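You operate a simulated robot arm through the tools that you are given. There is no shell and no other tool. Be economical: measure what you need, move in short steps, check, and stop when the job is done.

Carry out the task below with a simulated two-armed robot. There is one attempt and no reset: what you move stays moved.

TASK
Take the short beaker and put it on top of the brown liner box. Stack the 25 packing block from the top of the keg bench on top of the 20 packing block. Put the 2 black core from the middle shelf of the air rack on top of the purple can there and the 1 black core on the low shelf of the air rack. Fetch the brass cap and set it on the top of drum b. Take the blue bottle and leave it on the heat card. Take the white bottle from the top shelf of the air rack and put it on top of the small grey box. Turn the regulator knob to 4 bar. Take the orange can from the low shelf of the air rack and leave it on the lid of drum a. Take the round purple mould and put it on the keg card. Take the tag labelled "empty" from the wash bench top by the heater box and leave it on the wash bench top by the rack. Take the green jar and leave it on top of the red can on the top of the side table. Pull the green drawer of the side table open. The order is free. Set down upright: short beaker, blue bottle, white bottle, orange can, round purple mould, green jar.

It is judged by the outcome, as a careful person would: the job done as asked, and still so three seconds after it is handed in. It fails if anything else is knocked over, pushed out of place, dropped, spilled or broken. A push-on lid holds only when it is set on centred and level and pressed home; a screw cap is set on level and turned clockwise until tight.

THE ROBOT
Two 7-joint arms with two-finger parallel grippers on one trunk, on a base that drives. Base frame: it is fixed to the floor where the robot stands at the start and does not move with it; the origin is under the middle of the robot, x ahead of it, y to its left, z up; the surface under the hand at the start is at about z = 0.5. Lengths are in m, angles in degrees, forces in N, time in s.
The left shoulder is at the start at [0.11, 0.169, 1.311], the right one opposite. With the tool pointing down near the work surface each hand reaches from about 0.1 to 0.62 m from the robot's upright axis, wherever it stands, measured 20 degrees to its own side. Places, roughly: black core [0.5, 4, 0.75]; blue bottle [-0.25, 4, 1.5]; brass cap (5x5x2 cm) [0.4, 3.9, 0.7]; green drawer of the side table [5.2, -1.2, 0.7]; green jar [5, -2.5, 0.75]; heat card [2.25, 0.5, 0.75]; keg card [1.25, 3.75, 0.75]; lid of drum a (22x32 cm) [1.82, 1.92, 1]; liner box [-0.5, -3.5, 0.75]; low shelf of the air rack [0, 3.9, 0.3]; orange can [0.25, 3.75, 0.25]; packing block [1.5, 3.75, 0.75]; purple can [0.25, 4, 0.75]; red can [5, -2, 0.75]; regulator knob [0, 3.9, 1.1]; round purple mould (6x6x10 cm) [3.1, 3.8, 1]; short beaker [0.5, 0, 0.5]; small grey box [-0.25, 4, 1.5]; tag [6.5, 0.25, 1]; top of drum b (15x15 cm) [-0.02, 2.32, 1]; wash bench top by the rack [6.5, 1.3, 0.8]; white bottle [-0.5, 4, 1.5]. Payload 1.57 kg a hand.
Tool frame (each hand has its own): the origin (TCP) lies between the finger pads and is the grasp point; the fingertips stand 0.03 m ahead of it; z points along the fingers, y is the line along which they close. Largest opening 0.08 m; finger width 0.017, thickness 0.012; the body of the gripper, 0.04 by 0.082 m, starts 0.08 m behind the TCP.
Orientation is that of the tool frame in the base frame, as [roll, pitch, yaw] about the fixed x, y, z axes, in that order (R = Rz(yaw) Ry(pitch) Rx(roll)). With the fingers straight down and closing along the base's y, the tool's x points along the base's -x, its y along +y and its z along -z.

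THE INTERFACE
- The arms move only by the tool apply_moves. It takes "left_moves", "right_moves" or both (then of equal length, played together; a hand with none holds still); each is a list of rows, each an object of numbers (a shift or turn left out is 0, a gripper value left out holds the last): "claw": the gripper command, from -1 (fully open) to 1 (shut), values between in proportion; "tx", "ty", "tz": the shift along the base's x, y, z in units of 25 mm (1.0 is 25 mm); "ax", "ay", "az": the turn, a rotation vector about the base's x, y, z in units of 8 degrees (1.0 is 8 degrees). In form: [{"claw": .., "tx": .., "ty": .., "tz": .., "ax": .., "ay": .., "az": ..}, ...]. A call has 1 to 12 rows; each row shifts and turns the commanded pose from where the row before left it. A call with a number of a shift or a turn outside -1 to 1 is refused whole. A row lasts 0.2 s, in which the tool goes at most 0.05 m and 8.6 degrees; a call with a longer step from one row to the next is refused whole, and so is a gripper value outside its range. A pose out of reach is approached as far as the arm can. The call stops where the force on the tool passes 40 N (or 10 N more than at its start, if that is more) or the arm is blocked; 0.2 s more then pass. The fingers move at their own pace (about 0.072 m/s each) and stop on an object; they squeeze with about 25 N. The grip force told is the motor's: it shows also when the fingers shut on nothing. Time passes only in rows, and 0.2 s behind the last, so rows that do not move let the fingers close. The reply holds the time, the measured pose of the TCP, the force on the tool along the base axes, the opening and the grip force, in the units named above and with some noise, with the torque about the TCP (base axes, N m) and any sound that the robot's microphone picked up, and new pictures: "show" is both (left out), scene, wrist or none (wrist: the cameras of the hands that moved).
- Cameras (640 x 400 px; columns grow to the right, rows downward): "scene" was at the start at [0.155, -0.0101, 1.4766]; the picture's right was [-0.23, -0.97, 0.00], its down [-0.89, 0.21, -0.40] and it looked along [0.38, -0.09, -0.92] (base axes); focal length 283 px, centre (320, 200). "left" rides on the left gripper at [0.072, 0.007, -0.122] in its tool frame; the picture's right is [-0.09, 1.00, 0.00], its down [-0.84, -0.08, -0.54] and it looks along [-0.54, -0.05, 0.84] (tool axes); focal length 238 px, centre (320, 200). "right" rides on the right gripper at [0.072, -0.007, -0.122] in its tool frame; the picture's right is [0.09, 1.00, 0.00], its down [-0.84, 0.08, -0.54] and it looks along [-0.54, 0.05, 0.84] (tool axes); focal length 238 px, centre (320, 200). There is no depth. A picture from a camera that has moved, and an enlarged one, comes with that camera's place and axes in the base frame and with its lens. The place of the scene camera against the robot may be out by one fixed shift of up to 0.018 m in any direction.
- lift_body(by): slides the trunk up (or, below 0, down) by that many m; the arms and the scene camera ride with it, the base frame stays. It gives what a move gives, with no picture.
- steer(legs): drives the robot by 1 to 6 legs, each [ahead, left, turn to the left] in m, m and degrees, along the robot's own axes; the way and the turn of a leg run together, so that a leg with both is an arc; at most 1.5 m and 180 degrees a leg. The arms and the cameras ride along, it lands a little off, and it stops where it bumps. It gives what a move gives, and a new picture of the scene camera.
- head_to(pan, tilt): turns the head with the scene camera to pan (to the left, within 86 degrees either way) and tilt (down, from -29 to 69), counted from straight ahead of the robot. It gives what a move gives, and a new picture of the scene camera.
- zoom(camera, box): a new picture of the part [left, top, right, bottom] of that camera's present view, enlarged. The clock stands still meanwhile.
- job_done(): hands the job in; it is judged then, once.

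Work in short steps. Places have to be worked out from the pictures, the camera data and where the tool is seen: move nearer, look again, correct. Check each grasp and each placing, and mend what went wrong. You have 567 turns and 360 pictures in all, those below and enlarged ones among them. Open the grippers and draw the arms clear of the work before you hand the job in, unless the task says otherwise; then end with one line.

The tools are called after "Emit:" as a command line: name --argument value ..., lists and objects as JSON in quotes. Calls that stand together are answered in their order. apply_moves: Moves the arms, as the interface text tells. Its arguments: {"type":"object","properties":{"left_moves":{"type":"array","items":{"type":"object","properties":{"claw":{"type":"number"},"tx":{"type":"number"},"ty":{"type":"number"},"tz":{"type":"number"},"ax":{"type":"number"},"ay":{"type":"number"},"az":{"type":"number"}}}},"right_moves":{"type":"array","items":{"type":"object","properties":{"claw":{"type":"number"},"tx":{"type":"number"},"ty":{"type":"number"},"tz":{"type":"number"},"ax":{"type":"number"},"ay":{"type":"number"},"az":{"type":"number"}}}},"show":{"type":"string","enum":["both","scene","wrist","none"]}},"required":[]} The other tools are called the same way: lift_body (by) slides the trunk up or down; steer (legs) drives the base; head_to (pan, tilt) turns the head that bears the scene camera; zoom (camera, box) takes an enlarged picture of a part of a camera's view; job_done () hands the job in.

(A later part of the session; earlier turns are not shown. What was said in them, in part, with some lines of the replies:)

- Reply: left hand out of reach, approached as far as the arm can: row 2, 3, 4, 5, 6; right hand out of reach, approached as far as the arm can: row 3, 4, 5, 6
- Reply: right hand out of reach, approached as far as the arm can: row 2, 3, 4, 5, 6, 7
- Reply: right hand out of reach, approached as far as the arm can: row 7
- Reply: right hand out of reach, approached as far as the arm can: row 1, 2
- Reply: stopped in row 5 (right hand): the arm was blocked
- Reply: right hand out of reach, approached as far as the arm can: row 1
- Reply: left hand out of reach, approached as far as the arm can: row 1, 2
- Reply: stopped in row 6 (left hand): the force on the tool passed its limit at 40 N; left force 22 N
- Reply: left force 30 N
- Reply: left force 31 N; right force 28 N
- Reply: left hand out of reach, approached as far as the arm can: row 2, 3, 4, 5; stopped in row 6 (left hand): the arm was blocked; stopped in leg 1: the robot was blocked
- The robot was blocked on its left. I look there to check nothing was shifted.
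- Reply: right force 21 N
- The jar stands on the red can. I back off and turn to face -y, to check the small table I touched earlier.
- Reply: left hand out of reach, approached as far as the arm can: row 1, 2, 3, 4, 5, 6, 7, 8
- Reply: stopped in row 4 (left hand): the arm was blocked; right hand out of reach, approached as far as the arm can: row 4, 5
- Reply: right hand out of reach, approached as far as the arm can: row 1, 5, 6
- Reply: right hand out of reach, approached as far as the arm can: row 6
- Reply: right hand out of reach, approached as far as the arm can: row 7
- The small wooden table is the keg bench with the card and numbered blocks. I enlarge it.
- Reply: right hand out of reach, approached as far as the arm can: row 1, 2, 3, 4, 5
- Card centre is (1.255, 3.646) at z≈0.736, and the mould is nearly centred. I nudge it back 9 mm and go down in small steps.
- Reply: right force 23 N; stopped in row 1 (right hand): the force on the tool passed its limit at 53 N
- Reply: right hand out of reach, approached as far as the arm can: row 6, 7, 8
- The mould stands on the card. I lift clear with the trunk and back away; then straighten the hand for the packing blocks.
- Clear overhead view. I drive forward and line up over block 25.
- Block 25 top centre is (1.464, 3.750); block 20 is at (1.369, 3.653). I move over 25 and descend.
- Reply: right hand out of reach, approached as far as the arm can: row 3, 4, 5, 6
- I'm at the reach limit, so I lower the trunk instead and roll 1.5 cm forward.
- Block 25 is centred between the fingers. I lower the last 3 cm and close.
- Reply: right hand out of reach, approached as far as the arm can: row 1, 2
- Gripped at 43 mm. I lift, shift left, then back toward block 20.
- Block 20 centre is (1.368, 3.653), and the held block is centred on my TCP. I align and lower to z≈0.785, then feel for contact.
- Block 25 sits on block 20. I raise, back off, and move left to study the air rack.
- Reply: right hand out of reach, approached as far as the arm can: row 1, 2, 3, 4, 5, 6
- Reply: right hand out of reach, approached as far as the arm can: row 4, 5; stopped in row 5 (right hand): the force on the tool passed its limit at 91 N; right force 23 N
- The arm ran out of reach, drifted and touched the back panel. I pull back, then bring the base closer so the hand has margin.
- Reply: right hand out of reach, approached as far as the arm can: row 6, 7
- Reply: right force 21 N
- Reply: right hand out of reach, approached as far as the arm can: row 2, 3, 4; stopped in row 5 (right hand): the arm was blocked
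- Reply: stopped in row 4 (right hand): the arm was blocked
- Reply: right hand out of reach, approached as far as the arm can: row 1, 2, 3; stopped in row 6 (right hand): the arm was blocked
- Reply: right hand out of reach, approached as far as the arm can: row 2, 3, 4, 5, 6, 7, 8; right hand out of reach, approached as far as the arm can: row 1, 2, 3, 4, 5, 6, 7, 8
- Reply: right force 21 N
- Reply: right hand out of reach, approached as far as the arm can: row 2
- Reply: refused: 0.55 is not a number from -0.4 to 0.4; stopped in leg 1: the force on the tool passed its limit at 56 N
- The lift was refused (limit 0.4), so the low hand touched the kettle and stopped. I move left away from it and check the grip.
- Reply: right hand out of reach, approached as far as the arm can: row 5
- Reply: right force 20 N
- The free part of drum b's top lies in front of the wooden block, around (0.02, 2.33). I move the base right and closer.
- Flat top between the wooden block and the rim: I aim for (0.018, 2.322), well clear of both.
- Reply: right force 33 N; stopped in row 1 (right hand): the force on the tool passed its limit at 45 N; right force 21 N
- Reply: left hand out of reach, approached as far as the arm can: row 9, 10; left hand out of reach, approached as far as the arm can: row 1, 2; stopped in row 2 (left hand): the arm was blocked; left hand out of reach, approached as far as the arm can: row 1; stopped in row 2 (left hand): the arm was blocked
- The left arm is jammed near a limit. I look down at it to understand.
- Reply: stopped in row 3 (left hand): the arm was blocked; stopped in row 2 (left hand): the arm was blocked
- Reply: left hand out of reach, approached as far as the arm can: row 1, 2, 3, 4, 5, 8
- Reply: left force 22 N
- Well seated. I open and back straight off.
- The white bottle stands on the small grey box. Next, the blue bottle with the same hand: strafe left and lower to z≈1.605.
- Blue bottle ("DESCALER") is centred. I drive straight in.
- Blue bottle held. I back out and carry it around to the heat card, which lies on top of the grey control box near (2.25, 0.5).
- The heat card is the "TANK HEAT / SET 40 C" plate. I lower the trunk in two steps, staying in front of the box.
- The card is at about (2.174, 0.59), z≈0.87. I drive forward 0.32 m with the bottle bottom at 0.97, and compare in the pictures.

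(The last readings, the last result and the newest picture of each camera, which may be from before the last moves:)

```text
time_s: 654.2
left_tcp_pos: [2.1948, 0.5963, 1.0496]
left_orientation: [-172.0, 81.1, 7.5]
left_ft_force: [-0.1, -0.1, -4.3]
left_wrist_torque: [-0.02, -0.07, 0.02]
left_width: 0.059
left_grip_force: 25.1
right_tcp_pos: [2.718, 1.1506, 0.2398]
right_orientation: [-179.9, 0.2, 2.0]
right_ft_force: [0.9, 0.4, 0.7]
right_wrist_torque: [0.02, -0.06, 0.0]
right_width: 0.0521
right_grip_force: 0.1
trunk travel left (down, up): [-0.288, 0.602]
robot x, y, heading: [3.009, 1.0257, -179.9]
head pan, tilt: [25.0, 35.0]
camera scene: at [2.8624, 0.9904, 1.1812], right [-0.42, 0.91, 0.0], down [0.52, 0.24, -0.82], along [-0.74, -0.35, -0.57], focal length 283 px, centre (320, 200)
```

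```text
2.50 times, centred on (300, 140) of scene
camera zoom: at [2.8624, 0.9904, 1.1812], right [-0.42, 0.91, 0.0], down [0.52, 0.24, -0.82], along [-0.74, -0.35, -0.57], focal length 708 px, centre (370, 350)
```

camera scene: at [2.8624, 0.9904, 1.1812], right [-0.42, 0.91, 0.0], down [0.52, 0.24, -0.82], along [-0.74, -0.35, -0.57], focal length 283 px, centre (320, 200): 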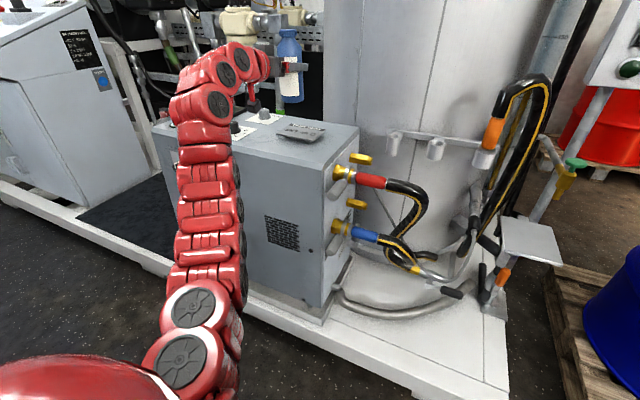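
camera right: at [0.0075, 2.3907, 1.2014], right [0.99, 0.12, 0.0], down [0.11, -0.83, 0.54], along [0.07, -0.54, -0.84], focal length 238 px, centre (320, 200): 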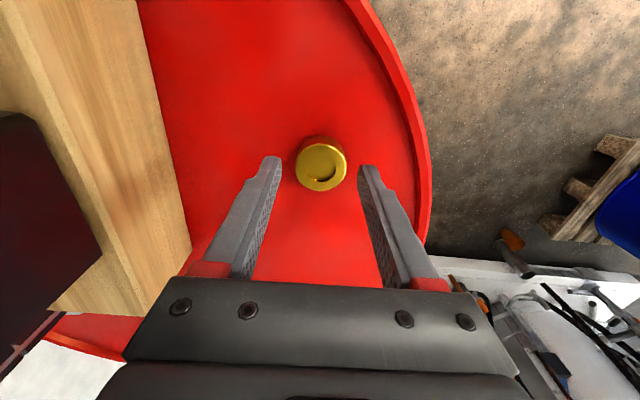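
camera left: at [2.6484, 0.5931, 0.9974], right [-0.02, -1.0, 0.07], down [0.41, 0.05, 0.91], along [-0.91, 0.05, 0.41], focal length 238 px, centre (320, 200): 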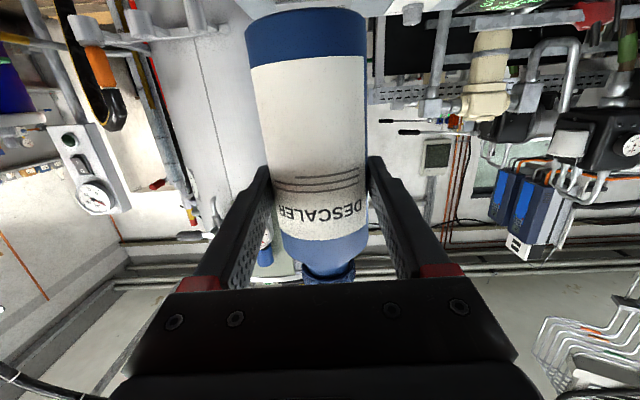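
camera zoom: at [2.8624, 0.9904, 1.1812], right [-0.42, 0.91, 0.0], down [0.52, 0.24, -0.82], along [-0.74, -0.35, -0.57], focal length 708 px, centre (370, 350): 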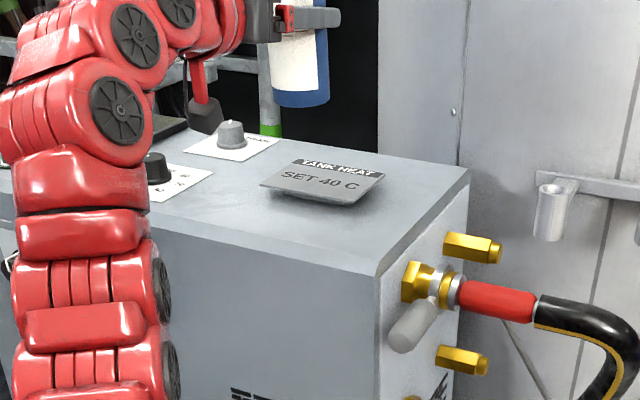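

Card centre is (2.165, 0.594), and the bottle's own position checks the camera to within 4 mm. I shift 3 cm forward and begin lowering.

Emit:
apply_moves --left_moves '[{"tx": -0.6}, {"tx": -0.6, "ty": -0.08}, {"tz": -0.8}, {"tz": -0.8}, {"tz": -0.8}, {}]' --show "wrist"

Emit:
zoom --camera "scene" --box '[220, 60, 380, 180]'

```text
time_s: 655.6
left_tcp_pos: [2.1664, 0.5946, 0.9875]
left_orientation: [-172.0, 81.1, 7.4]
left_ft_force: [0.0, 0.4, -3.7]
left_wrist_torque: [0.01, -0.03, -0.02]
left_width: 0.059
left_grip_force: 25.2
right_tcp_pos: [2.7174, 1.1509, 0.2386]
right_orientation: [-180.0, 0.2, 2.0]
right_ft_force: [-0.3, -0.1, -0.6]
right_wrist_torque: [-0.02, -0.04, 0.0]
right_width: 0.0519
right_grip_force: 0.0
trunk travel left (down, up): [-0.288, 0.602]
robot x, y, heading: [3.0004, 1.0256, -180.0]
head pan, tilt: [25.0, 35.0]
camera left: at [2.2975, 0.5885, 0.9363], right [-0.02, -1.0, 0.07], down [0.41, 0.06, 0.91], along [-0.91, 0.05, 0.41], focal length 238 px, centre (320, 200)
```

left: 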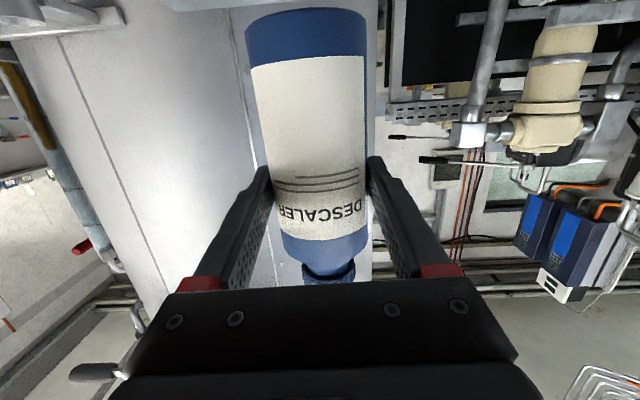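

```text
3.33 times, centred on (300, 120) of scene
camera zoom: at [2.8624, 0.9903, 1.1811], right [-0.42, 0.91, 0.0], down [0.52, 0.24, -0.82], along [-0.74, -0.35, -0.57], focal length 944 px, centre (387, 467)
```

zoom: 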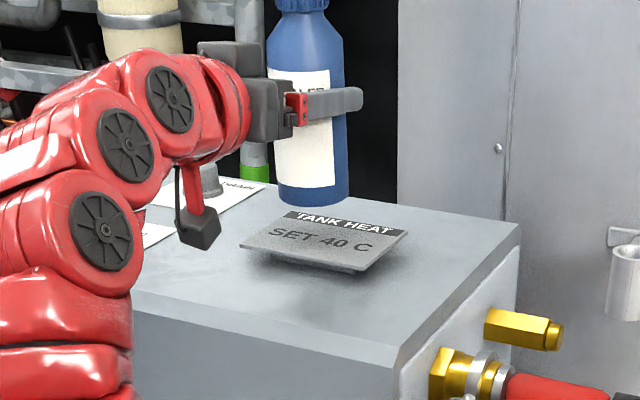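

I nudge by about 1 cm toward the card centre, lower a bit more and compare again.

Emit:
apply_moves --left_moves '[{"tx": 0.3, "ty": 0.45}, {"tz": -0.6}, {}]' --show "none"

Emit:
zoom --camera "scene" --box '[250, 80, 350, 160]'

```text
time_s: 656.4
left_tcp_pos: [2.1751, 0.6075, 0.9735]
left_orientation: [-172.0, 81.1, 7.5]
left_ft_force: [-0.3, 0.3, -4.4]
left_wrist_torque: [0.0, -0.04, -0.02]
left_width: 0.059
left_grip_force: 24.6
right_tcp_pos: [2.7175, 1.1503, 0.2393]
right_orientation: [-179.9, 0.2, 2.0]
right_ft_force: [-0.7, -0.5, -0.6]
right_wrist_torque: [0.0, 0.02, 0.03]
right_width: 0.052
right_grip_force: 0.1
trunk travel left (down, up): [-0.288, 0.602]
robot x, y, heading: [3.0067, 1.025, -179.8]
head pan, tilt: [25.0, 35.0]
```

```text
5.00 times, centred on (300, 120) of scene
camera zoom: at [2.8625, 0.9903, 1.1811], right [-0.42, 0.91, 0.0], down [0.52, 0.24, -0.82], along [-0.74, -0.35, -0.57], focal length 1416 px, centre (420, 600)
```

zoom: 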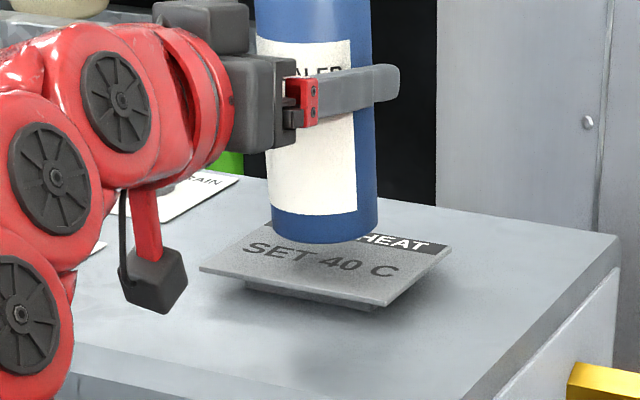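

Now it lines up with the card's centre. I lower to contact in small steps.

Emit:
apply_moves --left_moves '[{"tz": -0.4}, {}]' --show "none"

Emit:
apply_moves --left_moves '[{"tz": -0.25}, {}]' --show "none"

Emit:
apply_moves --left_moves '[{"tz": -0.2}, {}]' --show "none"

Emit:
apply_moves --left_moves '[{"tz": -0.2}, {}]' --show "none"

```text
time_s: 657.0
left_tcp_pos: [2.1722, 0.6065, 0.9635]
left_orientation: [-172.0, 81.1, 7.7]
left_ft_force: [-0.5, 0.1, -3.4]
left_wrist_torque: [-0.03, -0.06, -0.02]
left_width: 0.0592
left_grip_force: 25.0
right_tcp_pos: [2.7174, 1.1498, 0.2392]
right_orientation: [179.9, 0.2, 1.9]
right_ft_force: [0.1, 0.5, -0.4]
right_wrist_torque: [-0.03, -0.02, -0.01]
right_width: 0.0521
right_grip_force: 0.1
trunk travel left (down, up): [-0.288, 0.602]
robot x, y, heading: [3.0017, 1.0219, -180.3]
head pan, tilt: [25.0, 35.0]
```

```text
time_s: 657.6
left_tcp_pos: [2.1737, 0.6064, 0.9588]
left_orientation: [-172.0, 81.0, 7.6]
left_ft_force: [-0.6, -0.2, -4.1]
left_wrist_torque: [0.0, -0.03, 0.02]
left_width: 0.059
left_grip_force: 25.4
right_tcp_pos: [2.7182, 1.1507, 0.2383]
right_orientation: [179.9, 0.2, 2.0]
right_ft_force: [-0.2, -1.2, 0.4]
right_wrist_torque: [0.03, -0.01, 0.01]
right_width: 0.0519
right_grip_force: 0.1
trunk travel left (down, up): [-0.288, 0.602]
robot x, y, heading: [3.0053, 1.0221, -179.8]
head pan, tilt: [25.0, 35.0]
```

```text
time_s: 658.2
left_tcp_pos: [2.1731, 0.6074, 0.9524]
left_orientation: [-172.1, 81.0, 7.5]
left_ft_force: [-0.5, -0.1, -4.3]
left_wrist_torque: [-0.03, -0.06, 0.01]
left_width: 0.0593
left_grip_force: 24.7
right_tcp_pos: [2.7175, 1.1503, 0.2384]
right_orientation: [180.0, 0.1, 2.0]
right_ft_force: [-0.4, -0.9, -0.2]
right_wrist_torque: [-0.01, 0.01, -0.02]
right_width: 0.0519
right_grip_force: 0.0
trunk travel left (down, up): [-0.288, 0.602]
robot x, y, heading: [3.006, 1.0258, -179.7]
head pan, tilt: [25.0, 35.0]
```

```text
time_s: 658.8
left_tcp_pos: [2.174, 0.6076, 0.951]
left_orientation: [-172.7, 81.4, 7.0]
left_ft_force: [-4.5, -3.3, 9.3]
left_wrist_torque: [-0.56, 0.34, -0.04]
left_width: 0.0593
left_grip_force: 25.1
right_tcp_pos: [2.7171, 1.1504, 0.2397]
right_orientation: [180.0, 0.3, 2.1]
right_ft_force: [-0.8, 0.7, 0.3]
right_wrist_torque: [0.02, 0.03, -0.01]
right_width: 0.0519
right_grip_force: 0.2
trunk travel left (down, up): [-0.288, 0.602]
robot x, y, heading: [3.004, 1.0274, -180.1]
head pan, tilt: [25.0, 35.0]
```

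Contact at 0.951. I check the picture before releasing.

Emit:
zoom --camera "scene" --box '[250, 60, 350, 160]'

```text
4.00 times, centred on (300, 110) of scene
camera zoom: at [2.8637, 0.9909, 1.1815], right [-0.42, 0.91, 0.0], down [0.52, 0.24, -0.82], along [-0.74, -0.35, -0.57], focal length 1133 px, centre (400, 560)
```

zoom: 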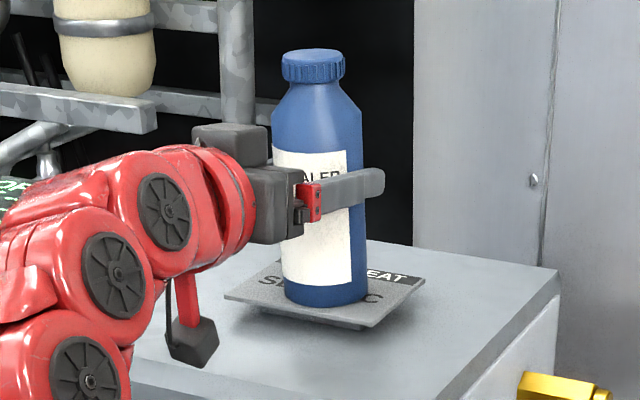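

It sits in the middle of the card. I release, pause, then back straight off.

Emit:
apply_moves --left_moves '[{"tz": -0.08}, {"claw": 0.3}, {"claw": 0.0}, {"claw": -1}, {}, {}]' --show "none"

Emit:
steer --legs '[[-0.25, 0, 0]]'

Emit:
zoom --camera "scene" --box '[200, 60, 400, 200]'

```text
time_s: 660.2
left_tcp_pos: [2.173, 0.6088, 0.9462]
left_orientation: [-172.1, 81.1, 7.5]
left_ft_force: [-0.1, -0.1, -0.5]
left_wrist_torque: [-0.01, 0.0, 0.01]
left_width: 0.0801
left_grip_force: 0.0
right_tcp_pos: [2.7171, 1.1509, 0.2393]
right_orientation: [180.0, 0.2, 2.1]
right_ft_force: [-0.3, -1.0, 0.2]
right_wrist_torque: [0.01, -0.01, -0.02]
right_width: 0.0517
right_grip_force: 0.0
trunk travel left (down, up): [-0.288, 0.602]
robot x, y, heading: [3.0088, 1.023, -180.0]
head pan, tilt: [25.0, 35.0]
```

```text
time_s: 662.1
left_tcp_pos: [2.4286, 0.6075, 0.9483]
left_orientation: [-172.1, 81.2, 7.4]
left_ft_force: [-0.1, 0.4, -0.4]
left_wrist_torque: [0.02, -0.02, -0.01]
left_width: 0.08
left_grip_force: 0.1
right_tcp_pos: [2.9719, 1.1502, 0.24]
right_orientation: [179.9, 0.3, 2.2]
right_ft_force: [-0.8, 0.9, 0.3]
right_wrist_torque: [-0.02, -0.01, 0.0]
right_width: 0.0524
right_grip_force: 0.1
trunk travel left (down, up): [-0.288, 0.602]
robot x, y, heading: [3.2621, 1.0237, -180.2]
head pan, tilt: [25.0, 35.0]
camera scene: at [3.1182, 0.9907, 1.1813], right [-0.42, 0.91, 0.0], down [0.52, 0.24, -0.82], along [-0.74, -0.35, -0.57], focal length 283 px, centre (320, 200)
```

scene: 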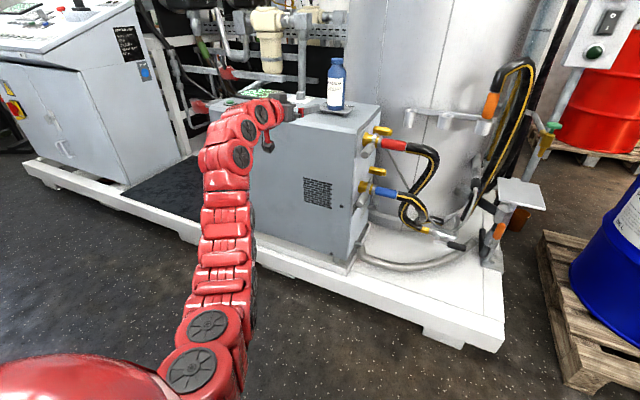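

```text
2.86 times, centred on (300, 130) of scene
camera zoom: at [3.1182, 0.9907, 1.1813], right [-0.42, 0.91, 0.0], down [0.52, 0.24, -0.82], along [-0.74, -0.35, -0.57], focal length 809 px, centre (377, 400)
```

zoom: 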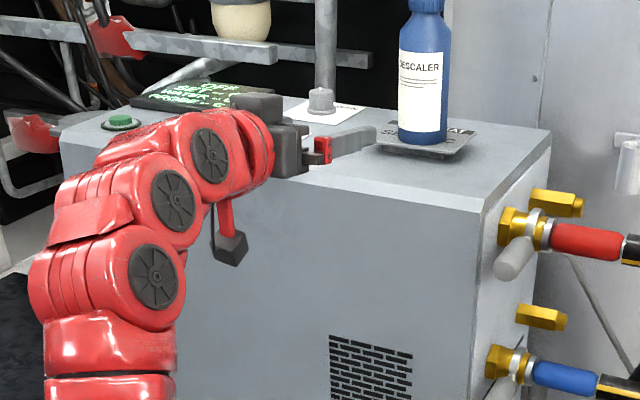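

The blue bottle stands on the heat card. The last job is the regulator knob; I raise the trunk and drive back to the rack.

Emit:
lift_body --by 0.3

Emit:
steer --legs '[[0, -1.0, 0], [0, -0.87, 0], [1.4, 0, 0], [0.45, 0, 0], [0, 0, -90]]'

```text
time_s: 665.1
left_tcp_pos: [2.4294, 0.6075, 1.2456]
left_orientation: [-172.2, 81.1, 7.5]
left_ft_force: [0.1, 0.9, 0.1]
left_wrist_torque: [0.0, -0.01, -0.02]
left_width: 0.0798
left_grip_force: 0.0
right_tcp_pos: [2.9723, 1.1507, 0.5389]
right_orientation: [180.0, 0.2, 2.0]
right_ft_force: [0.4, 0.2, 0.2]
right_wrist_torque: [0.0, 0.01, 0.0]
right_width: 0.0519
right_grip_force: 0.1
trunk travel left (down, up): [-0.588, 0.302]
robot x, y, heading: [3.2588, 1.0268, -179.7]
head pan, tilt: [25.0, 35.0]
```

```text
time_s: 687.0
left_tcp_pos: [0.8749, 3.5129, 1.2465]
left_orientation: [-172.1, 81.2, -76.5]
left_ft_force: [-0.5, 0.4, -0.6]
left_wrist_torque: [0.01, 0.02, 0.03]
left_width: 0.0801
left_grip_force: 0.1
right_tcp_pos: [1.4715, 3.0276, 0.5397]
right_orientation: [-180.0, 0.3, -82.0]
right_ft_force: [-0.6, -0.1, -0.7]
right_wrist_torque: [-0.02, -0.04, -0.01]
right_width: 0.052
right_grip_force: 0.1
trunk travel left (down, up): [-0.588, 0.302]
robot x, y, heading: [1.3783, 2.7306, 96.0]
head pan, tilt: [25.0, 35.0]
camera scene: at [1.3404, 2.8878, 1.4812], right [0.86, 0.52, 0.0], down [0.3, -0.49, -0.82], along [-0.42, 0.7, -0.57], focal length 283 px, centre (320, 200)
```

scene: 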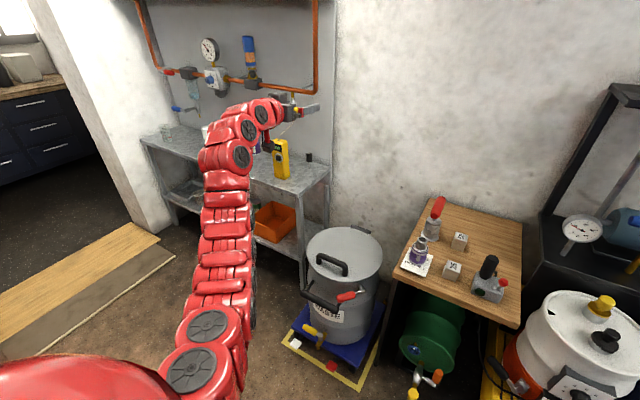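

Emit:
steer --legs '[[0.1, 0, -6], [0, 0.95, 0]]'

Emit:
head_to --pan 30 --tilt 20

Emit:
zoom --camera "scene" --box '[260, 80, 480, 240]'

```text
time_s: 692.9
left_tcp_pos: [0.0103, 3.7075, 1.2477]
left_orientation: [-172.1, 81.1, -85.4]
left_ft_force: [-0.5, -0.6, -0.2]
left_wrist_torque: [0.0, 0.0, -0.02]
left_width: 0.08
left_grip_force: 0.2
right_tcp_pos: [0.5237, 3.1356, 0.5394]
right_orientation: [-180.0, 0.2, -91.0]
right_ft_force: [-0.1, 0.1, -0.5]
right_wrist_torque: [-0.02, 0.01, 0.0]
right_width: 0.0518
right_grip_force: 0.0
trunk travel left (down, up): [-0.588, 0.302]
robot x, y, heading: [0.3871, 2.8557, 86.9]
head pan, tilt: [25.0, 35.0]
camera scene: at [0.3721, 3.021, 1.4812], right [0.93, 0.38, 0.0], down [0.22, -0.53, -0.82], along [-0.31, 0.76, -0.57], focal length 283 px, centre (320, 200)
```

scene: 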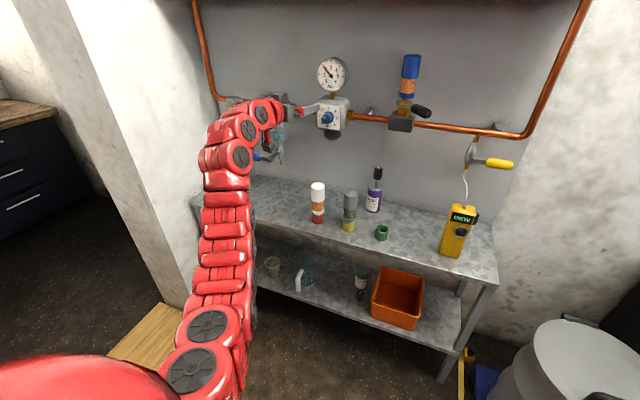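

```text
time_s: 693.6
left_tcp_pos: [0.011, 3.7068, 1.2476]
left_orientation: [-172.2, 81.3, -85.6]
left_ft_force: [0.5, 0.7, 0.5]
left_wrist_torque: [-0.01, 0.0, 0.03]
left_width: 0.0798
left_grip_force: 0.0
right_tcp_pos: [0.5255, 3.136, 0.5388]
right_orientation: [180.0, 0.3, -91.1]
right_ft_force: [0.6, -0.4, -0.6]
right_wrist_torque: [-0.02, -0.02, -0.02]
right_width: 0.0521
right_grip_force: 0.0
trunk travel left (down, up): [-0.588, 0.302]
robot x, y, heading: [0.3802, 2.8595, 86.9]
head pan, tilt: [30.0, 20.0]
camera scene: at [0.3633, 3.0223, 1.505], right [0.89, 0.45, 0.0], down [0.16, -0.31, -0.94], along [-0.43, 0.84, -0.34], focal length 283 px, centre (320, 200)
```

scene: 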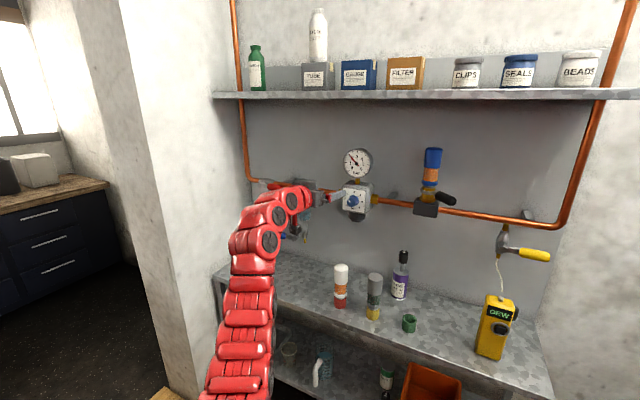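

```text
2.50 times, centred on (370, 160) of scene
camera zoom: at [0.3633, 3.0223, 1.505], right [0.89, 0.45, 0.0], down [0.16, -0.31, -0.94], along [-0.43, 0.84, -0.34], focal length 708 px, centre (195, 300)
```

zoom: 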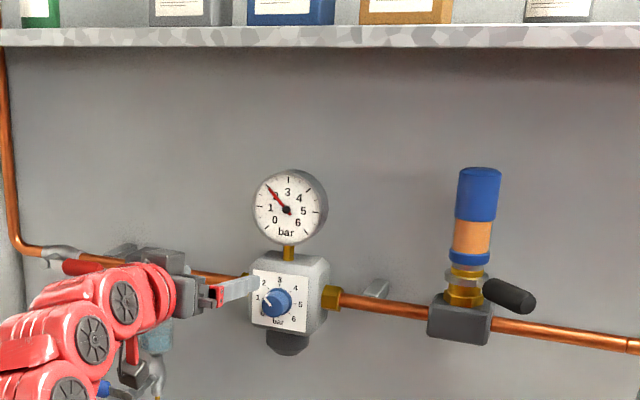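

I zoom closely on the regulator dial.

Emit:
zoom --camera "scene" --box '[325, 140, 405, 220]'

Emit:
apply_moves --left_moves '[{}]' --show "wrist"

```text
5.00 times, centred on (365, 180) of scene
camera zoom: at [0.3633, 3.0223, 1.505], right [0.89, 0.45, 0.0], down [0.16, -0.31, -0.94], along [-0.43, 0.84, -0.34], focal length 1416 px, centre (95, 300)
```

zoom: 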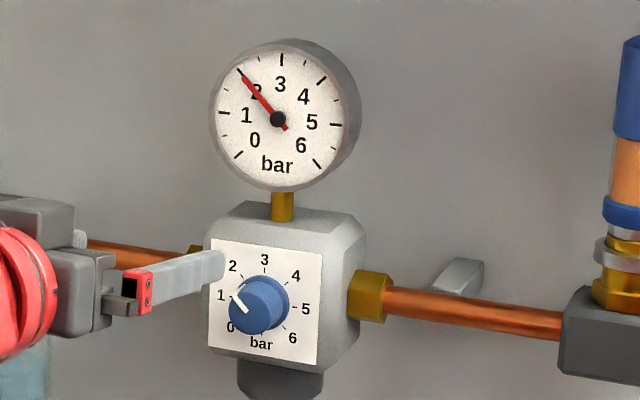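

```text
time_s: 694.0
left_tcp_pos: [0.011, 3.7082, 1.2472]
left_orientation: [-172.2, 81.0, -85.7]
left_ft_force: [0.5, -0.1, -0.9]
left_wrist_torque: [-0.01, 0.01, -0.02]
left_width: 0.08
left_grip_force: 0.0
right_tcp_pos: [0.5243, 3.1363, 0.5386]
right_orientation: [-180.0, 0.2, -91.1]
right_ft_force: [0.3, -0.3, 1.1]
right_wrist_torque: [-0.01, 0.01, -0.03]
right_width: 0.052
right_grip_force: 0.1
trunk travel left (down, up): [-0.588, 0.302]
robot x, y, heading: [0.3837, 2.8599, 86.9]
head pan, tilt: [30.0, 20.0]
camera left: at [-0.0017, 3.5772, 1.1948], right [-0.99, 0.07, 0.07], down [0.03, -0.41, 0.91], along [0.09, 0.91, 0.41], focal length 238 px, centre (320, 200)
```

left: 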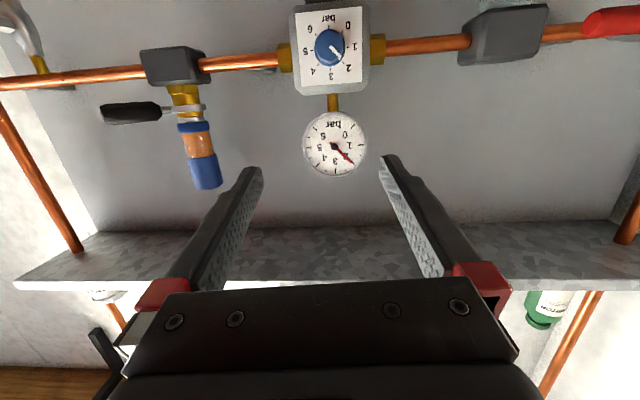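

The gauge and the knob both show 2 bar; the dial runs 1 bar per 45°, so 4 bar means turning 90° clockwise. I lower to the knob's height, level the left hand, and pre-rotate it 45° counter-clockwise.

Emit:
lift_body --by -0.108

Emit:
apply_moves --left_moves '[{"ax": 0.6, "az": 0.3}, {"ax": 0.5}, {"ay": -0.9}, {"ay": -0.9}, {"ay": -0.9}, {"ay": -0.9}, {"ay": -0.9}, {"ay": -0.9}, {}]' --show "wrist"

```text
time_s: 695.4
left_tcp_pos: [0.0115, 3.7076, 1.1392]
left_orientation: [-172.3, 81.2, -85.6]
left_ft_force: [0.3, 0.4, 0.2]
left_wrist_torque: [0.01, 0.0, -0.03]
left_width: 0.08
left_grip_force: 0.0
right_tcp_pos: [0.5248, 3.1358, 0.4318]
right_orientation: [180.0, 0.1, -91.0]
right_ft_force: [-0.4, -0.1, -0.5]
right_wrist_torque: [0.0, 0.03, -0.02]
right_width: 0.0519
right_grip_force: 0.0
trunk travel left (down, up): [-0.48, 0.41]
robot x, y, heading: [0.3839, 2.8533, 86.7]
head pan, tilt: [30.0, 20.0]
```

```text
time_s: 697.4
left_tcp_pos: [0.0116, 3.7065, 1.1383]
left_orientation: [-88.9, 45.8, 0.0]
left_ft_force: [0.5, 0.5, 0.4]
left_wrist_torque: [-0.04, 0.01, 0.0]
left_width: 0.08
left_grip_force: 0.0
right_tcp_pos: [0.5244, 3.1361, 0.4313]
right_orientation: [179.9, 0.2, -91.0]
right_ft_force: [-0.1, 0.6, -0.6]
right_wrist_torque: [-0.01, 0.01, -0.01]
right_width: 0.0518
right_grip_force: 0.0
trunk travel left (down, up): [-0.48, 0.41]
robot x, y, heading: [0.3853, 2.8553, 87.1]
head pan, tilt: [30.0, 20.0]
camera left: at [0.0554, 3.5861, 1.0814], right [-0.78, 0.02, -0.63], down [-0.54, -0.54, 0.65], along [-0.33, 0.84, 0.43], focal length 238 px, centre (320, 200)
```

left: 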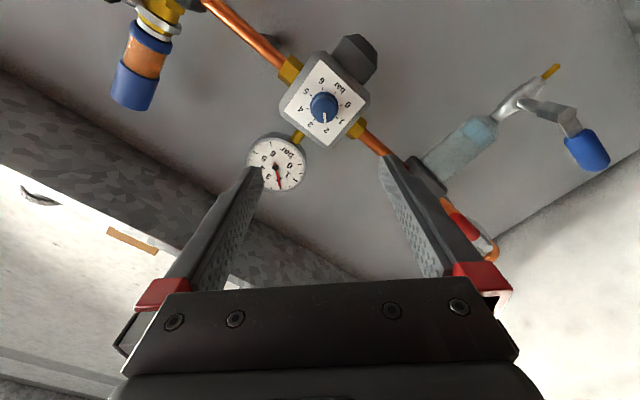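

The hand points straight along the knob's axis, aligned to within 2 mm. I drive forward 0.19 m.

Emit:
steer --legs '[[0.18, 0.01, 0]]'

Emit:
apply_moves --left_moves '[{}]' --show "wrist"

```text
time_s: 698.9
left_tcp_pos: [0.0121, 3.887, 1.137]
left_orientation: [-89.0, 45.6, -0.2]
left_ft_force: [-0.3, 0.4, -0.3]
left_wrist_torque: [0.0, 0.0, -0.01]
left_width: 0.0802
left_grip_force: 0.0
right_tcp_pos: [0.5244, 3.3137, 0.4316]
right_orientation: [-180.0, 0.2, -91.1]
right_ft_force: [-0.1, 0.1, 0.1]
right_wrist_torque: [-0.02, -0.04, 0.01]
right_width: 0.052
right_grip_force: 0.0
trunk travel left (down, up): [-0.48, 0.41]
robot x, y, heading: [0.3829, 3.0305, 86.9]
head pan, tilt: [30.0, 20.0]
camera scene: at [0.3629, 3.2011, 1.3969], right [0.89, 0.45, 0.0], down [0.15, -0.31, -0.94], along [-0.43, 0.84, -0.34], focal length 283 px, centre (320, 200)
```

scene: 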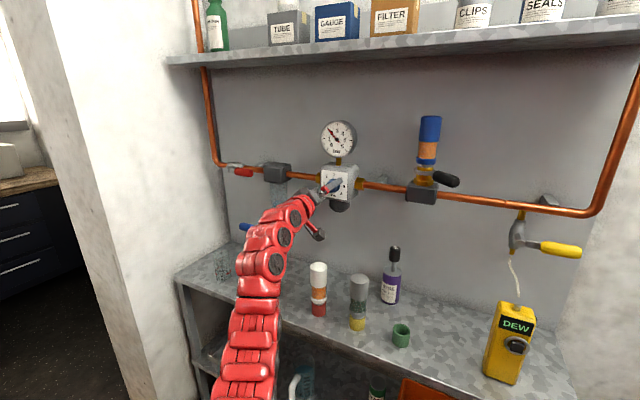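

```text
time_s: 699.3
left_tcp_pos: [0.0123, 3.8863, 1.1381]
left_orientation: [-89.1, 45.8, -0.1]
left_ft_force: [0.4, -0.6, -0.1]
left_wrist_torque: [-0.01, 0.0, 0.0]
left_width: 0.0802
left_grip_force: 0.0
right_tcp_pos: [0.525, 3.3136, 0.4319]
right_orientation: [179.9, 0.1, -91.0]
right_ft_force: [-0.3, 0.5, 0.4]
right_wrist_torque: [-0.04, -0.01, 0.03]
right_width: 0.0517
right_grip_force: 0.1
trunk travel left (down, up): [-0.48, 0.41]
robot x, y, heading: [0.3787, 3.0335, 87.0]
head pan, tilt: [30.0, 20.0]
camera left: at [0.056, 3.7645, 1.081], right [-0.78, 0.02, -0.63], down [-0.54, -0.54, 0.65], along [-0.33, 0.84, 0.43], focal length 238 px, centre (320, 200)
```

left: 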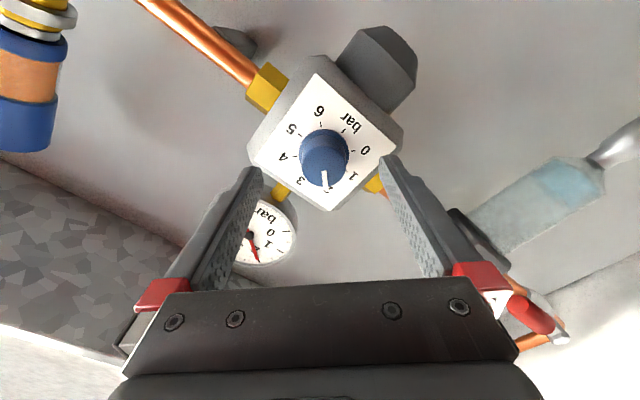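

The knob spans y≈3.913 to 3.955. I advance 3.5 cm so the fingers straddle it, then close.

Emit:
apply_moves --left_moves '[{"ty": 0.7, "tx": -0.05}, {"ty": 0.7, "tx": -0.05}, {}, {"claw": 1}, {}, {}, {}, {}]' --show "wrist"

```text
time_s: 701.1
left_tcp_pos: [0.0109, 3.9203, 1.1371]
left_orientation: [-89.1, 45.8, -0.1]
left_ft_force: [-2.6, -2.8, -4.6]
left_wrist_torque: [-0.13, -0.03, 0.23]
left_width: 0.0352
left_grip_force: 41.9
right_tcp_pos: [0.525, 3.3122, 0.4314]
right_orientation: [180.0, 0.3, -91.1]
right_ft_force: [-0.5, -0.4, -0.1]
right_wrist_torque: [0.0, -0.01, 0.01]
right_width: 0.052
right_grip_force: 0.0
trunk travel left (down, up): [-0.48, 0.41]
robot x, y, heading: [0.3808, 3.0324, 86.8]
head pan, tilt: [30.0, 20.0]
camera left: at [0.054, 3.7988, 1.0801], right [-0.78, 0.02, -0.63], down [-0.54, -0.54, 0.65], along [-0.33, 0.84, 0.43], focal length 238 px, centre (320, 200)
```

left: 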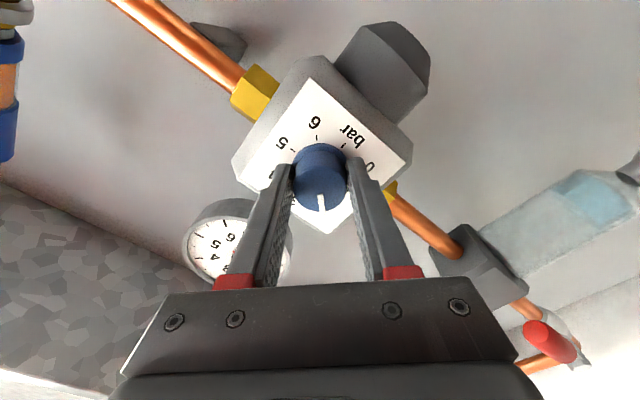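

Gripped. I rotate clockwise in small rows, and check after about a third.

Emit:
apply_moves --left_moves '[{"ay": 0.7}, {"ay": 0.7}, {"ay": 0.7}, {"ay": 0.7}, {"ay": 0.7}, {}]' --show "wrist"

```text
time_s: 702.5
left_tcp_pos: [0.0081, 3.9212, 1.1371]
left_orientation: [-89.8, 73.8, -0.9]
left_ft_force: [1.0, -15.6, -19.7]
left_wrist_torque: [-0.3, 0.01, 0.13]
left_width: 0.0352
left_grip_force: 42.4
right_tcp_pos: [0.5234, 3.3129, 0.4328]
right_orientation: [-179.9, 0.3, -91.1]
right_ft_force: [0.2, 0.4, -0.2]
right_wrist_torque: [0.04, 0.02, -0.02]
right_width: 0.0521
right_grip_force: 0.1
trunk travel left (down, up): [-0.48, 0.41]
robot x, y, heading: [0.3839, 3.0337, 87.0]
head pan, tilt: [30.0, 20.0]
camera left: at [0.0201, 3.7986, 1.0662], right [-0.98, 0.02, -0.19], down [-0.17, -0.54, 0.82], along [-0.09, 0.84, 0.53], focal length 238 px, centre (320, 200)
```

left: 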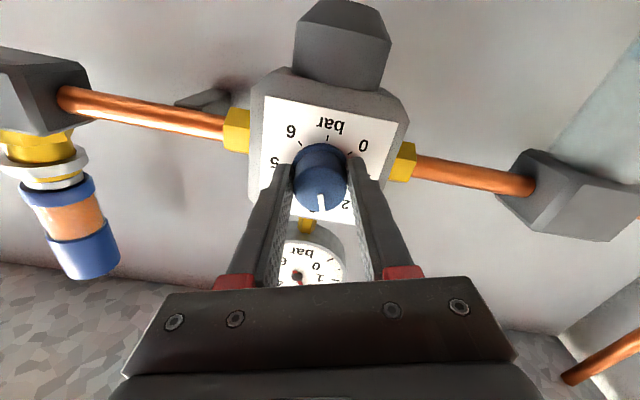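

Emit:
apply_moves --left_moves '[{"ay": 0.75, "tz": -0.05}, {"ay": 0.75, "tz": -0.03}, {"ay": 0.75}, {"ay": 0.75}, {"ay": 0.75}, {}]' --show "none"

Emit:
apply_moves --left_moves '[{"ay": 0.75}, {"ay": 0.75}, {"ay": 0.75}, {"ay": 0.75}, {"ay": 0.5}, {}]' --show "wrist"

```text
time_s: 703.9
left_tcp_pos: [0.0063, 3.9196, 1.1371]
left_orientation: [90.8, 76.2, 179.9]
left_ft_force: [-11.7, 8.3, 3.6]
left_wrist_torque: [-0.01, -0.03, 0.54]
left_width: 0.0351
left_grip_force: 42.0
right_tcp_pos: [0.5243, 3.3135, 0.4314]
right_orientation: [-179.9, 0.2, -91.1]
right_ft_force: [0.4, 0.4, 0.1]
right_wrist_torque: [0.01, 0.03, -0.01]
right_width: 0.0521
right_grip_force: 0.0
trunk travel left (down, up): [-0.48, 0.41]
robot x, y, heading: [0.386, 3.0322, 86.9]
head pan, tilt: [30.0, 20.0]
```

```text
time_s: 705.5
left_tcp_pos: [0.0051, 3.9206, 1.1389]
left_orientation: [90.9, 47.9, -179.8]
left_ft_force: [-3.9, 2.6, 0.1]
left_wrist_torque: [0.05, 0.01, 0.73]
left_width: 0.035
left_grip_force: 41.9
right_tcp_pos: [0.5239, 3.3142, 0.4321]
right_orientation: [-179.9, 0.2, -91.1]
right_ft_force: [-0.5, 0.5, 0.4]
right_wrist_torque: [-0.02, 0.04, 0.02]
right_width: 0.0518
right_grip_force: 0.1
trunk travel left (down, up): [-0.48, 0.41]
robot x, y, heading: [0.3836, 3.0314, 86.9]
head pan, tilt: [30.0, 20.0]
stopped in row 6 (left hand): the force on the tool passed its limit at 40 N (the readings are from after the stop); the commanded pose is now the measured one
camera left: at [-0.0481, 3.7986, 1.0906], right [-0.68, 0.01, 0.74], down [0.61, -0.54, 0.57], along [0.4, 0.84, 0.36], focal length 238 px, centre (320, 200)
```

left: 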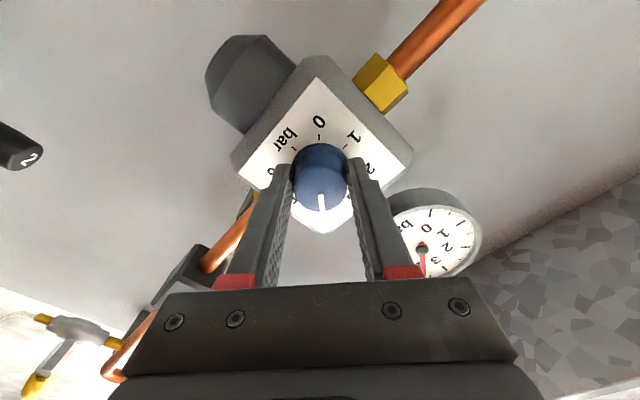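

About 86° turned. I read the gauge with the scene camera.

Emit:
zoom --camera "scene" --box '[300, 105, 380, 215]'

Emit:
zoom --camera "left" --box '[230, 90, 490, 290]'

```text
3.64 times, centred on (340, 160) of scene
camera zoom: at [0.3624, 3.2007, 1.3964], right [0.89, 0.45, 0.0], down [0.16, -0.31, -0.94], along [-0.43, 0.84, -0.34], focal length 1030 px, centre (247, 346)
```

zoom: 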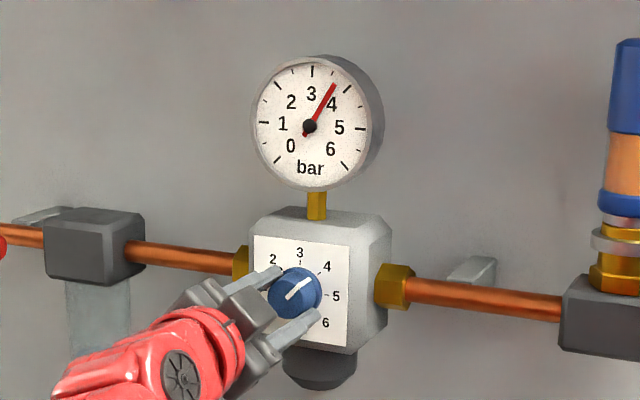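

```text
2.00 times, centred on (360, 190) of left
camera zoom: at [-0.0481, 3.7986, 1.0906], right [-0.68, 0.01, 0.74], down [0.61, -0.54, 0.57], along [0.4, 0.84, 0.36], focal length 477 px, centre (240, 220)
```

zoom: 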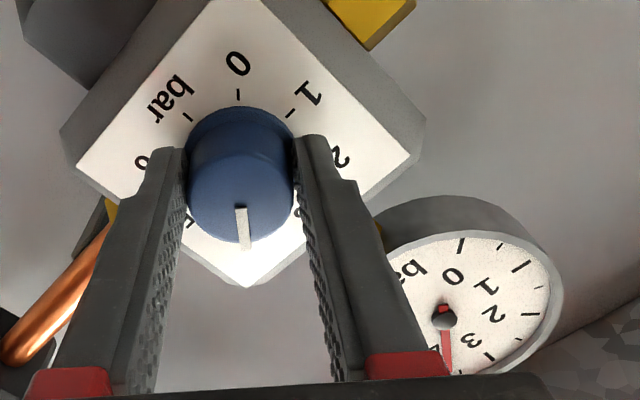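

The needle reads about 3.65. I let it settle and read again.

Emit:
apply_moves --left_moves '[{}, {}, {}, {}, {}]' --show "none"

Emit:
zoom --camera "scene" --box '[310, 115, 370, 210]'

```text
time_s: 706.7
left_tcp_pos: [0.0063, 3.9209, 1.1388]
left_orientation: [90.9, 48.1, -179.9]
left_ft_force: [-10.5, 2.6, 2.1]
left_wrist_torque: [-0.17, -0.03, 0.54]
left_width: 0.0352
left_grip_force: 42.0
right_tcp_pos: [0.5228, 3.3141, 0.431]
right_orientation: [-179.9, 0.1, -91.1]
right_ft_force: [0.2, 1.3, -0.4]
right_wrist_torque: [-0.01, -0.01, 0.0]
right_width: 0.0519
right_grip_force: 0.1
trunk travel left (down, up): [-0.48, 0.41]
robot x, y, heading: [0.3844, 3.035, 87.0]
head pan, tilt: [30.0, 20.0]
```

```text
4.21 times, centred on (340, 162) of scene
camera zoom: at [0.3609, 3.2002, 1.397], right [0.89, 0.45, 0.0], down [0.16, -0.31, -0.94], along [-0.43, 0.84, -0.34], focal length 1192 px, centre (236, 358)
```

zoom: 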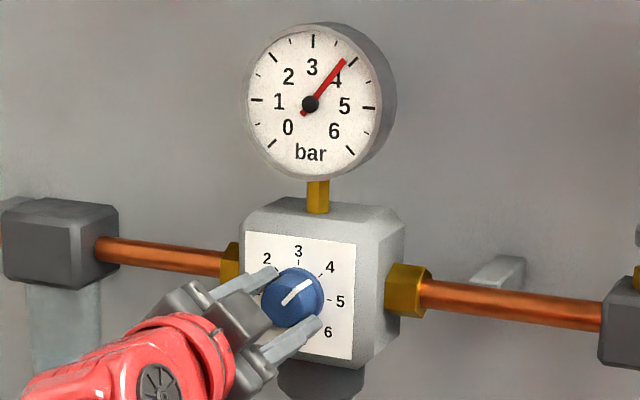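

The needle is still rising slowly (≈3.86). I wait longer.

Emit:
apply_moves --left_moves '[{}, {}, {}, {}, {}, {}, {}, {}, {}, {}, {}, {}]' --show "none"

Emit:
zoom --camera "scene" --box '[310, 115, 370, 210]'

```text
time_s: 709.3
left_tcp_pos: [0.0047, 3.9201, 1.1385]
left_orientation: [90.9, 48.1, -179.9]
left_ft_force: [-13.4, 3.0, 2.6]
left_wrist_torque: [0.12, 0.03, 0.44]
left_width: 0.0351
left_grip_force: 42.0
right_tcp_pos: [0.5246, 3.3144, 0.4314]
right_orientation: [-179.9, 0.2, -91.1]
right_ft_force: [-0.5, -1.1, -0.9]
right_wrist_torque: [-0.04, -0.01, -0.03]
right_width: 0.0521
right_grip_force: 0.0
trunk travel left (down, up): [-0.48, 0.41]
robot x, y, heading: [0.3836, 3.0354, 86.9]
head pan, tilt: [30.0, 20.0]
```

```text
4.21 times, centred on (340, 162) of scene
camera zoom: at [0.3603, 3.2001, 1.397], right [0.89, 0.45, 0.0], down [0.16, -0.3, -0.94], along [-0.43, 0.84, -0.34], focal length 1192 px, centre (236, 358)
```

zoom: 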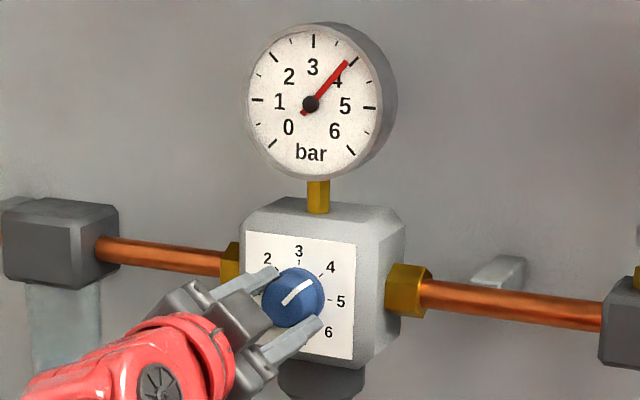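

Settled at ≈3.92, matching the 86° turned. I add the last 4°.

Emit:
apply_moves --left_moves '[{"ay": 0.25}, {"ay": 0.25}, {}, {}, {}, {}, {}, {}, {}, {}]' --show "none"

Emit:
zoom --camera "scene" --box '[310, 115, 370, 210]'

```text
time_s: 711.5
left_tcp_pos: [0.005, 3.9198, 1.1382]
left_orientation: [90.9, 44.1, -179.9]
left_ft_force: [-14.2, -0.9, -2.9]
left_wrist_torque: [-0.1, -0.03, 0.55]
left_width: 0.035
left_grip_force: 41.9
right_tcp_pos: [0.5228, 3.3133, 0.432]
right_orientation: [-179.9, 0.2, -91.2]
right_ft_force: [-0.7, 0.3, -0.5]
right_wrist_torque: [-0.02, 0.01, 0.0]
right_width: 0.052
right_grip_force: 0.0
trunk travel left (down, up): [-0.48, 0.41]
robot x, y, heading: [0.3828, 3.036, 87.0]
head pan, tilt: [30.0, 20.0]
```

```text
4.21 times, centred on (340, 162) of scene
camera zoom: at [0.3598, 3.2001, 1.3969], right [0.89, 0.45, 0.0], down [0.16, -0.3, -0.94], along [-0.43, 0.84, -0.34], focal length 1192 px, centre (236, 358)
```

zoom: 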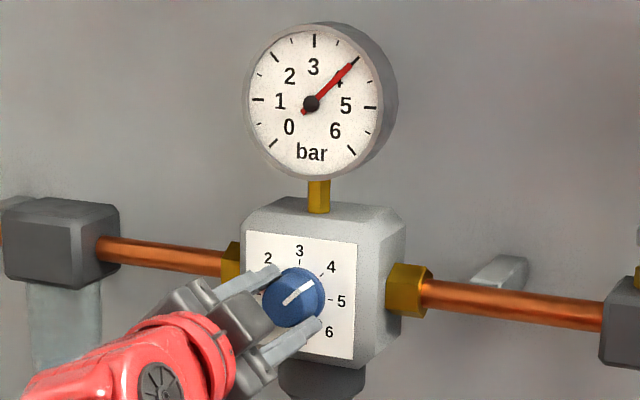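

The needle is exactly on the 4 tick. I open the fingers, back away and verify.

Emit:
apply_moves --left_moves '[{"claw": 0.3}, {"claw": -0.3}, {"claw": -1}, {}, {}, {"ty": -0.9}, {"ty": -0.9}, {"ty": -0.9}, {}]' --show "none"

Emit:
steer --legs '[[-0.15, 0, 0]]'

Emit:
zoom --camera "scene" --box '[300, 110, 390, 220]'

```text
time_s: 713.5
left_tcp_pos: [0.0076, 3.8544, 1.1378]
left_orientation: [90.9, 44.0, -179.8]
left_ft_force: [-0.7, 0.9, -0.8]
left_wrist_torque: [0.0, -0.01, 0.0]
left_width: 0.0799
left_grip_force: 0.0
right_tcp_pos: [0.5233, 3.3136, 0.4314]
right_orientation: [180.0, 0.2, -91.0]
right_ft_force: [-0.2, -0.4, -0.4]
right_wrist_torque: [-0.02, -0.01, 0.03]
right_width: 0.0521
right_grip_force: 0.1
trunk travel left (down, up): [-0.48, 0.41]
robot x, y, heading: [0.3785, 3.0325, 87.0]
head pan, tilt: [30.0, 20.0]
```

```text
time_s: 714.9
left_tcp_pos: [-0.0032, 3.7008, 1.1394]
left_orientation: [90.8, 44.0, -179.7]
left_ft_force: [0.4, 0.0, -0.1]
left_wrist_torque: [-0.01, 0.04, 0.03]
left_width: 0.08
left_grip_force: 0.0
right_tcp_pos: [0.5139, 3.1639, 0.4325]
right_orientation: [-180.0, 0.2, -90.8]
right_ft_force: [0.4, -0.6, 0.2]
right_wrist_torque: [0.02, 0.0, 0.0]
right_width: 0.052
right_grip_force: 0.0
trunk travel left (down, up): [-0.48, 0.41]
robot x, y, heading: [0.3737, 2.8818, 87.2]
head pan, tilt: [30.0, 20.0]
camera scene: at [0.3542, 3.0483, 1.3972], right [0.89, 0.46, 0.0], down [0.16, -0.3, -0.94], along [-0.43, 0.84, -0.34], focal length 283 px, centre (320, 200)
```

scene: 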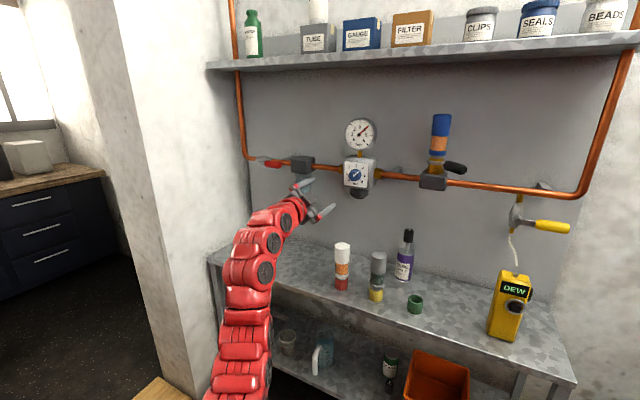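

```text
3.64 times, centred on (345, 165) of scene
camera zoom: at [0.3542, 3.0483, 1.3972], right [0.89, 0.46, 0.0], down [0.16, -0.3, -0.94], along [-0.43, 0.84, -0.34], focal length 1030 px, centre (229, 327)
```

zoom: 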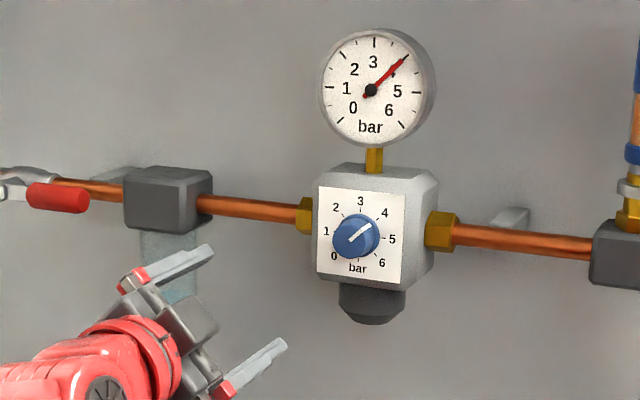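

The regulator reads 4 bar. I make one last check that the cores are standing.

Emit:
head_to --pan 5 --tilt 35

Emit:
zoom --camera "scene" --box '[160, 100, 360, 300]'

```text
time_s: 715.7
left_tcp_pos: [-0.0042, 3.7009, 1.1395]
left_orientation: [91.0, 44.1, -179.7]
left_ft_force: [0.3, 0.4, -0.3]
left_wrist_torque: [-0.02, 0.01, -0.02]
left_width: 0.0801
left_grip_force: 0.0
right_tcp_pos: [0.5161, 3.1638, 0.4318]
right_orientation: [-179.9, 0.2, -90.8]
right_ft_force: [0.2, 0.8, -0.2]
right_wrist_torque: [-0.01, -0.02, -0.02]
right_width: 0.0521
right_grip_force: 0.1
trunk travel left (down, up): [-0.48, 0.41]
robot x, y, heading: [0.3753, 2.8789, 87.2]
head pan, tilt: [5.0, 35.0]
camera scene: at [0.3934, 3.0547, 1.3733], right [1.0, 0.04, 0.0], down [0.02, -0.57, -0.82], along [-0.03, 0.82, -0.57], focal length 283 px, centre (320, 200)
```

scene: 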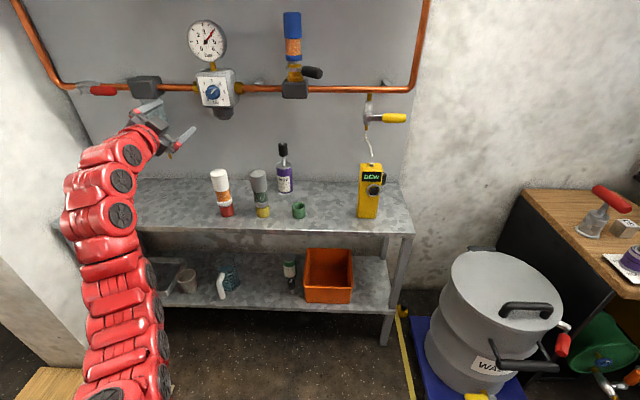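

```text
2.00 times, centred on (260, 200) of scene
camera zoom: at [0.3934, 3.0547, 1.3733], right [1.0, 0.04, 0.0], down [0.02, -0.57, -0.82], along [-0.03, 0.82, -0.57], focal length 566 px, centre (440, 200)
```

zoom: 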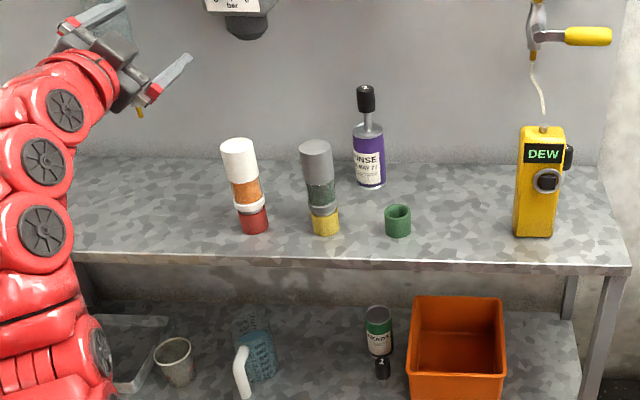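

All objects are in place. I open the right gripper fully, draw the left hand back a little and hand in.

Emit:
apply_moves --right_moves '[{"claw": -1}, {}, {}]' --left_moves '[{"ty": -0.8}, {"ty": -0.8}, {}]' --show "none"

Emit:
job_done

```text
time_s: 716.5
left_tcp_pos: [-0.0028, 3.6618, 1.1371]
left_orientation: [90.8, 44.0, -179.6]
left_ft_force: [0.0, 0.1, 0.1]
left_wrist_torque: [0.02, 0.0, -0.02]
left_width: 0.08
left_grip_force: 0.1
right_tcp_pos: [0.5149, 3.1638, 0.431]
right_orientation: [-180.0, 0.2, -90.7]
right_ft_force: [0.0, -0.5, -0.3]
right_wrist_torque: [-0.01, 0.01, 0.0]
right_width: 0.0799
right_grip_force: 0.0
trunk travel left (down, up): [-0.48, 0.41]
robot x, y, heading: [0.3775, 2.8834, 87.4]
head pan, tilt: [5.0, 35.0]
```

```text
The job is handed in.
```

I did every item in the task and handed the job in; along the way I bumped the kettle beside the air rack and a small side table, and neither looked moved in later pictures.
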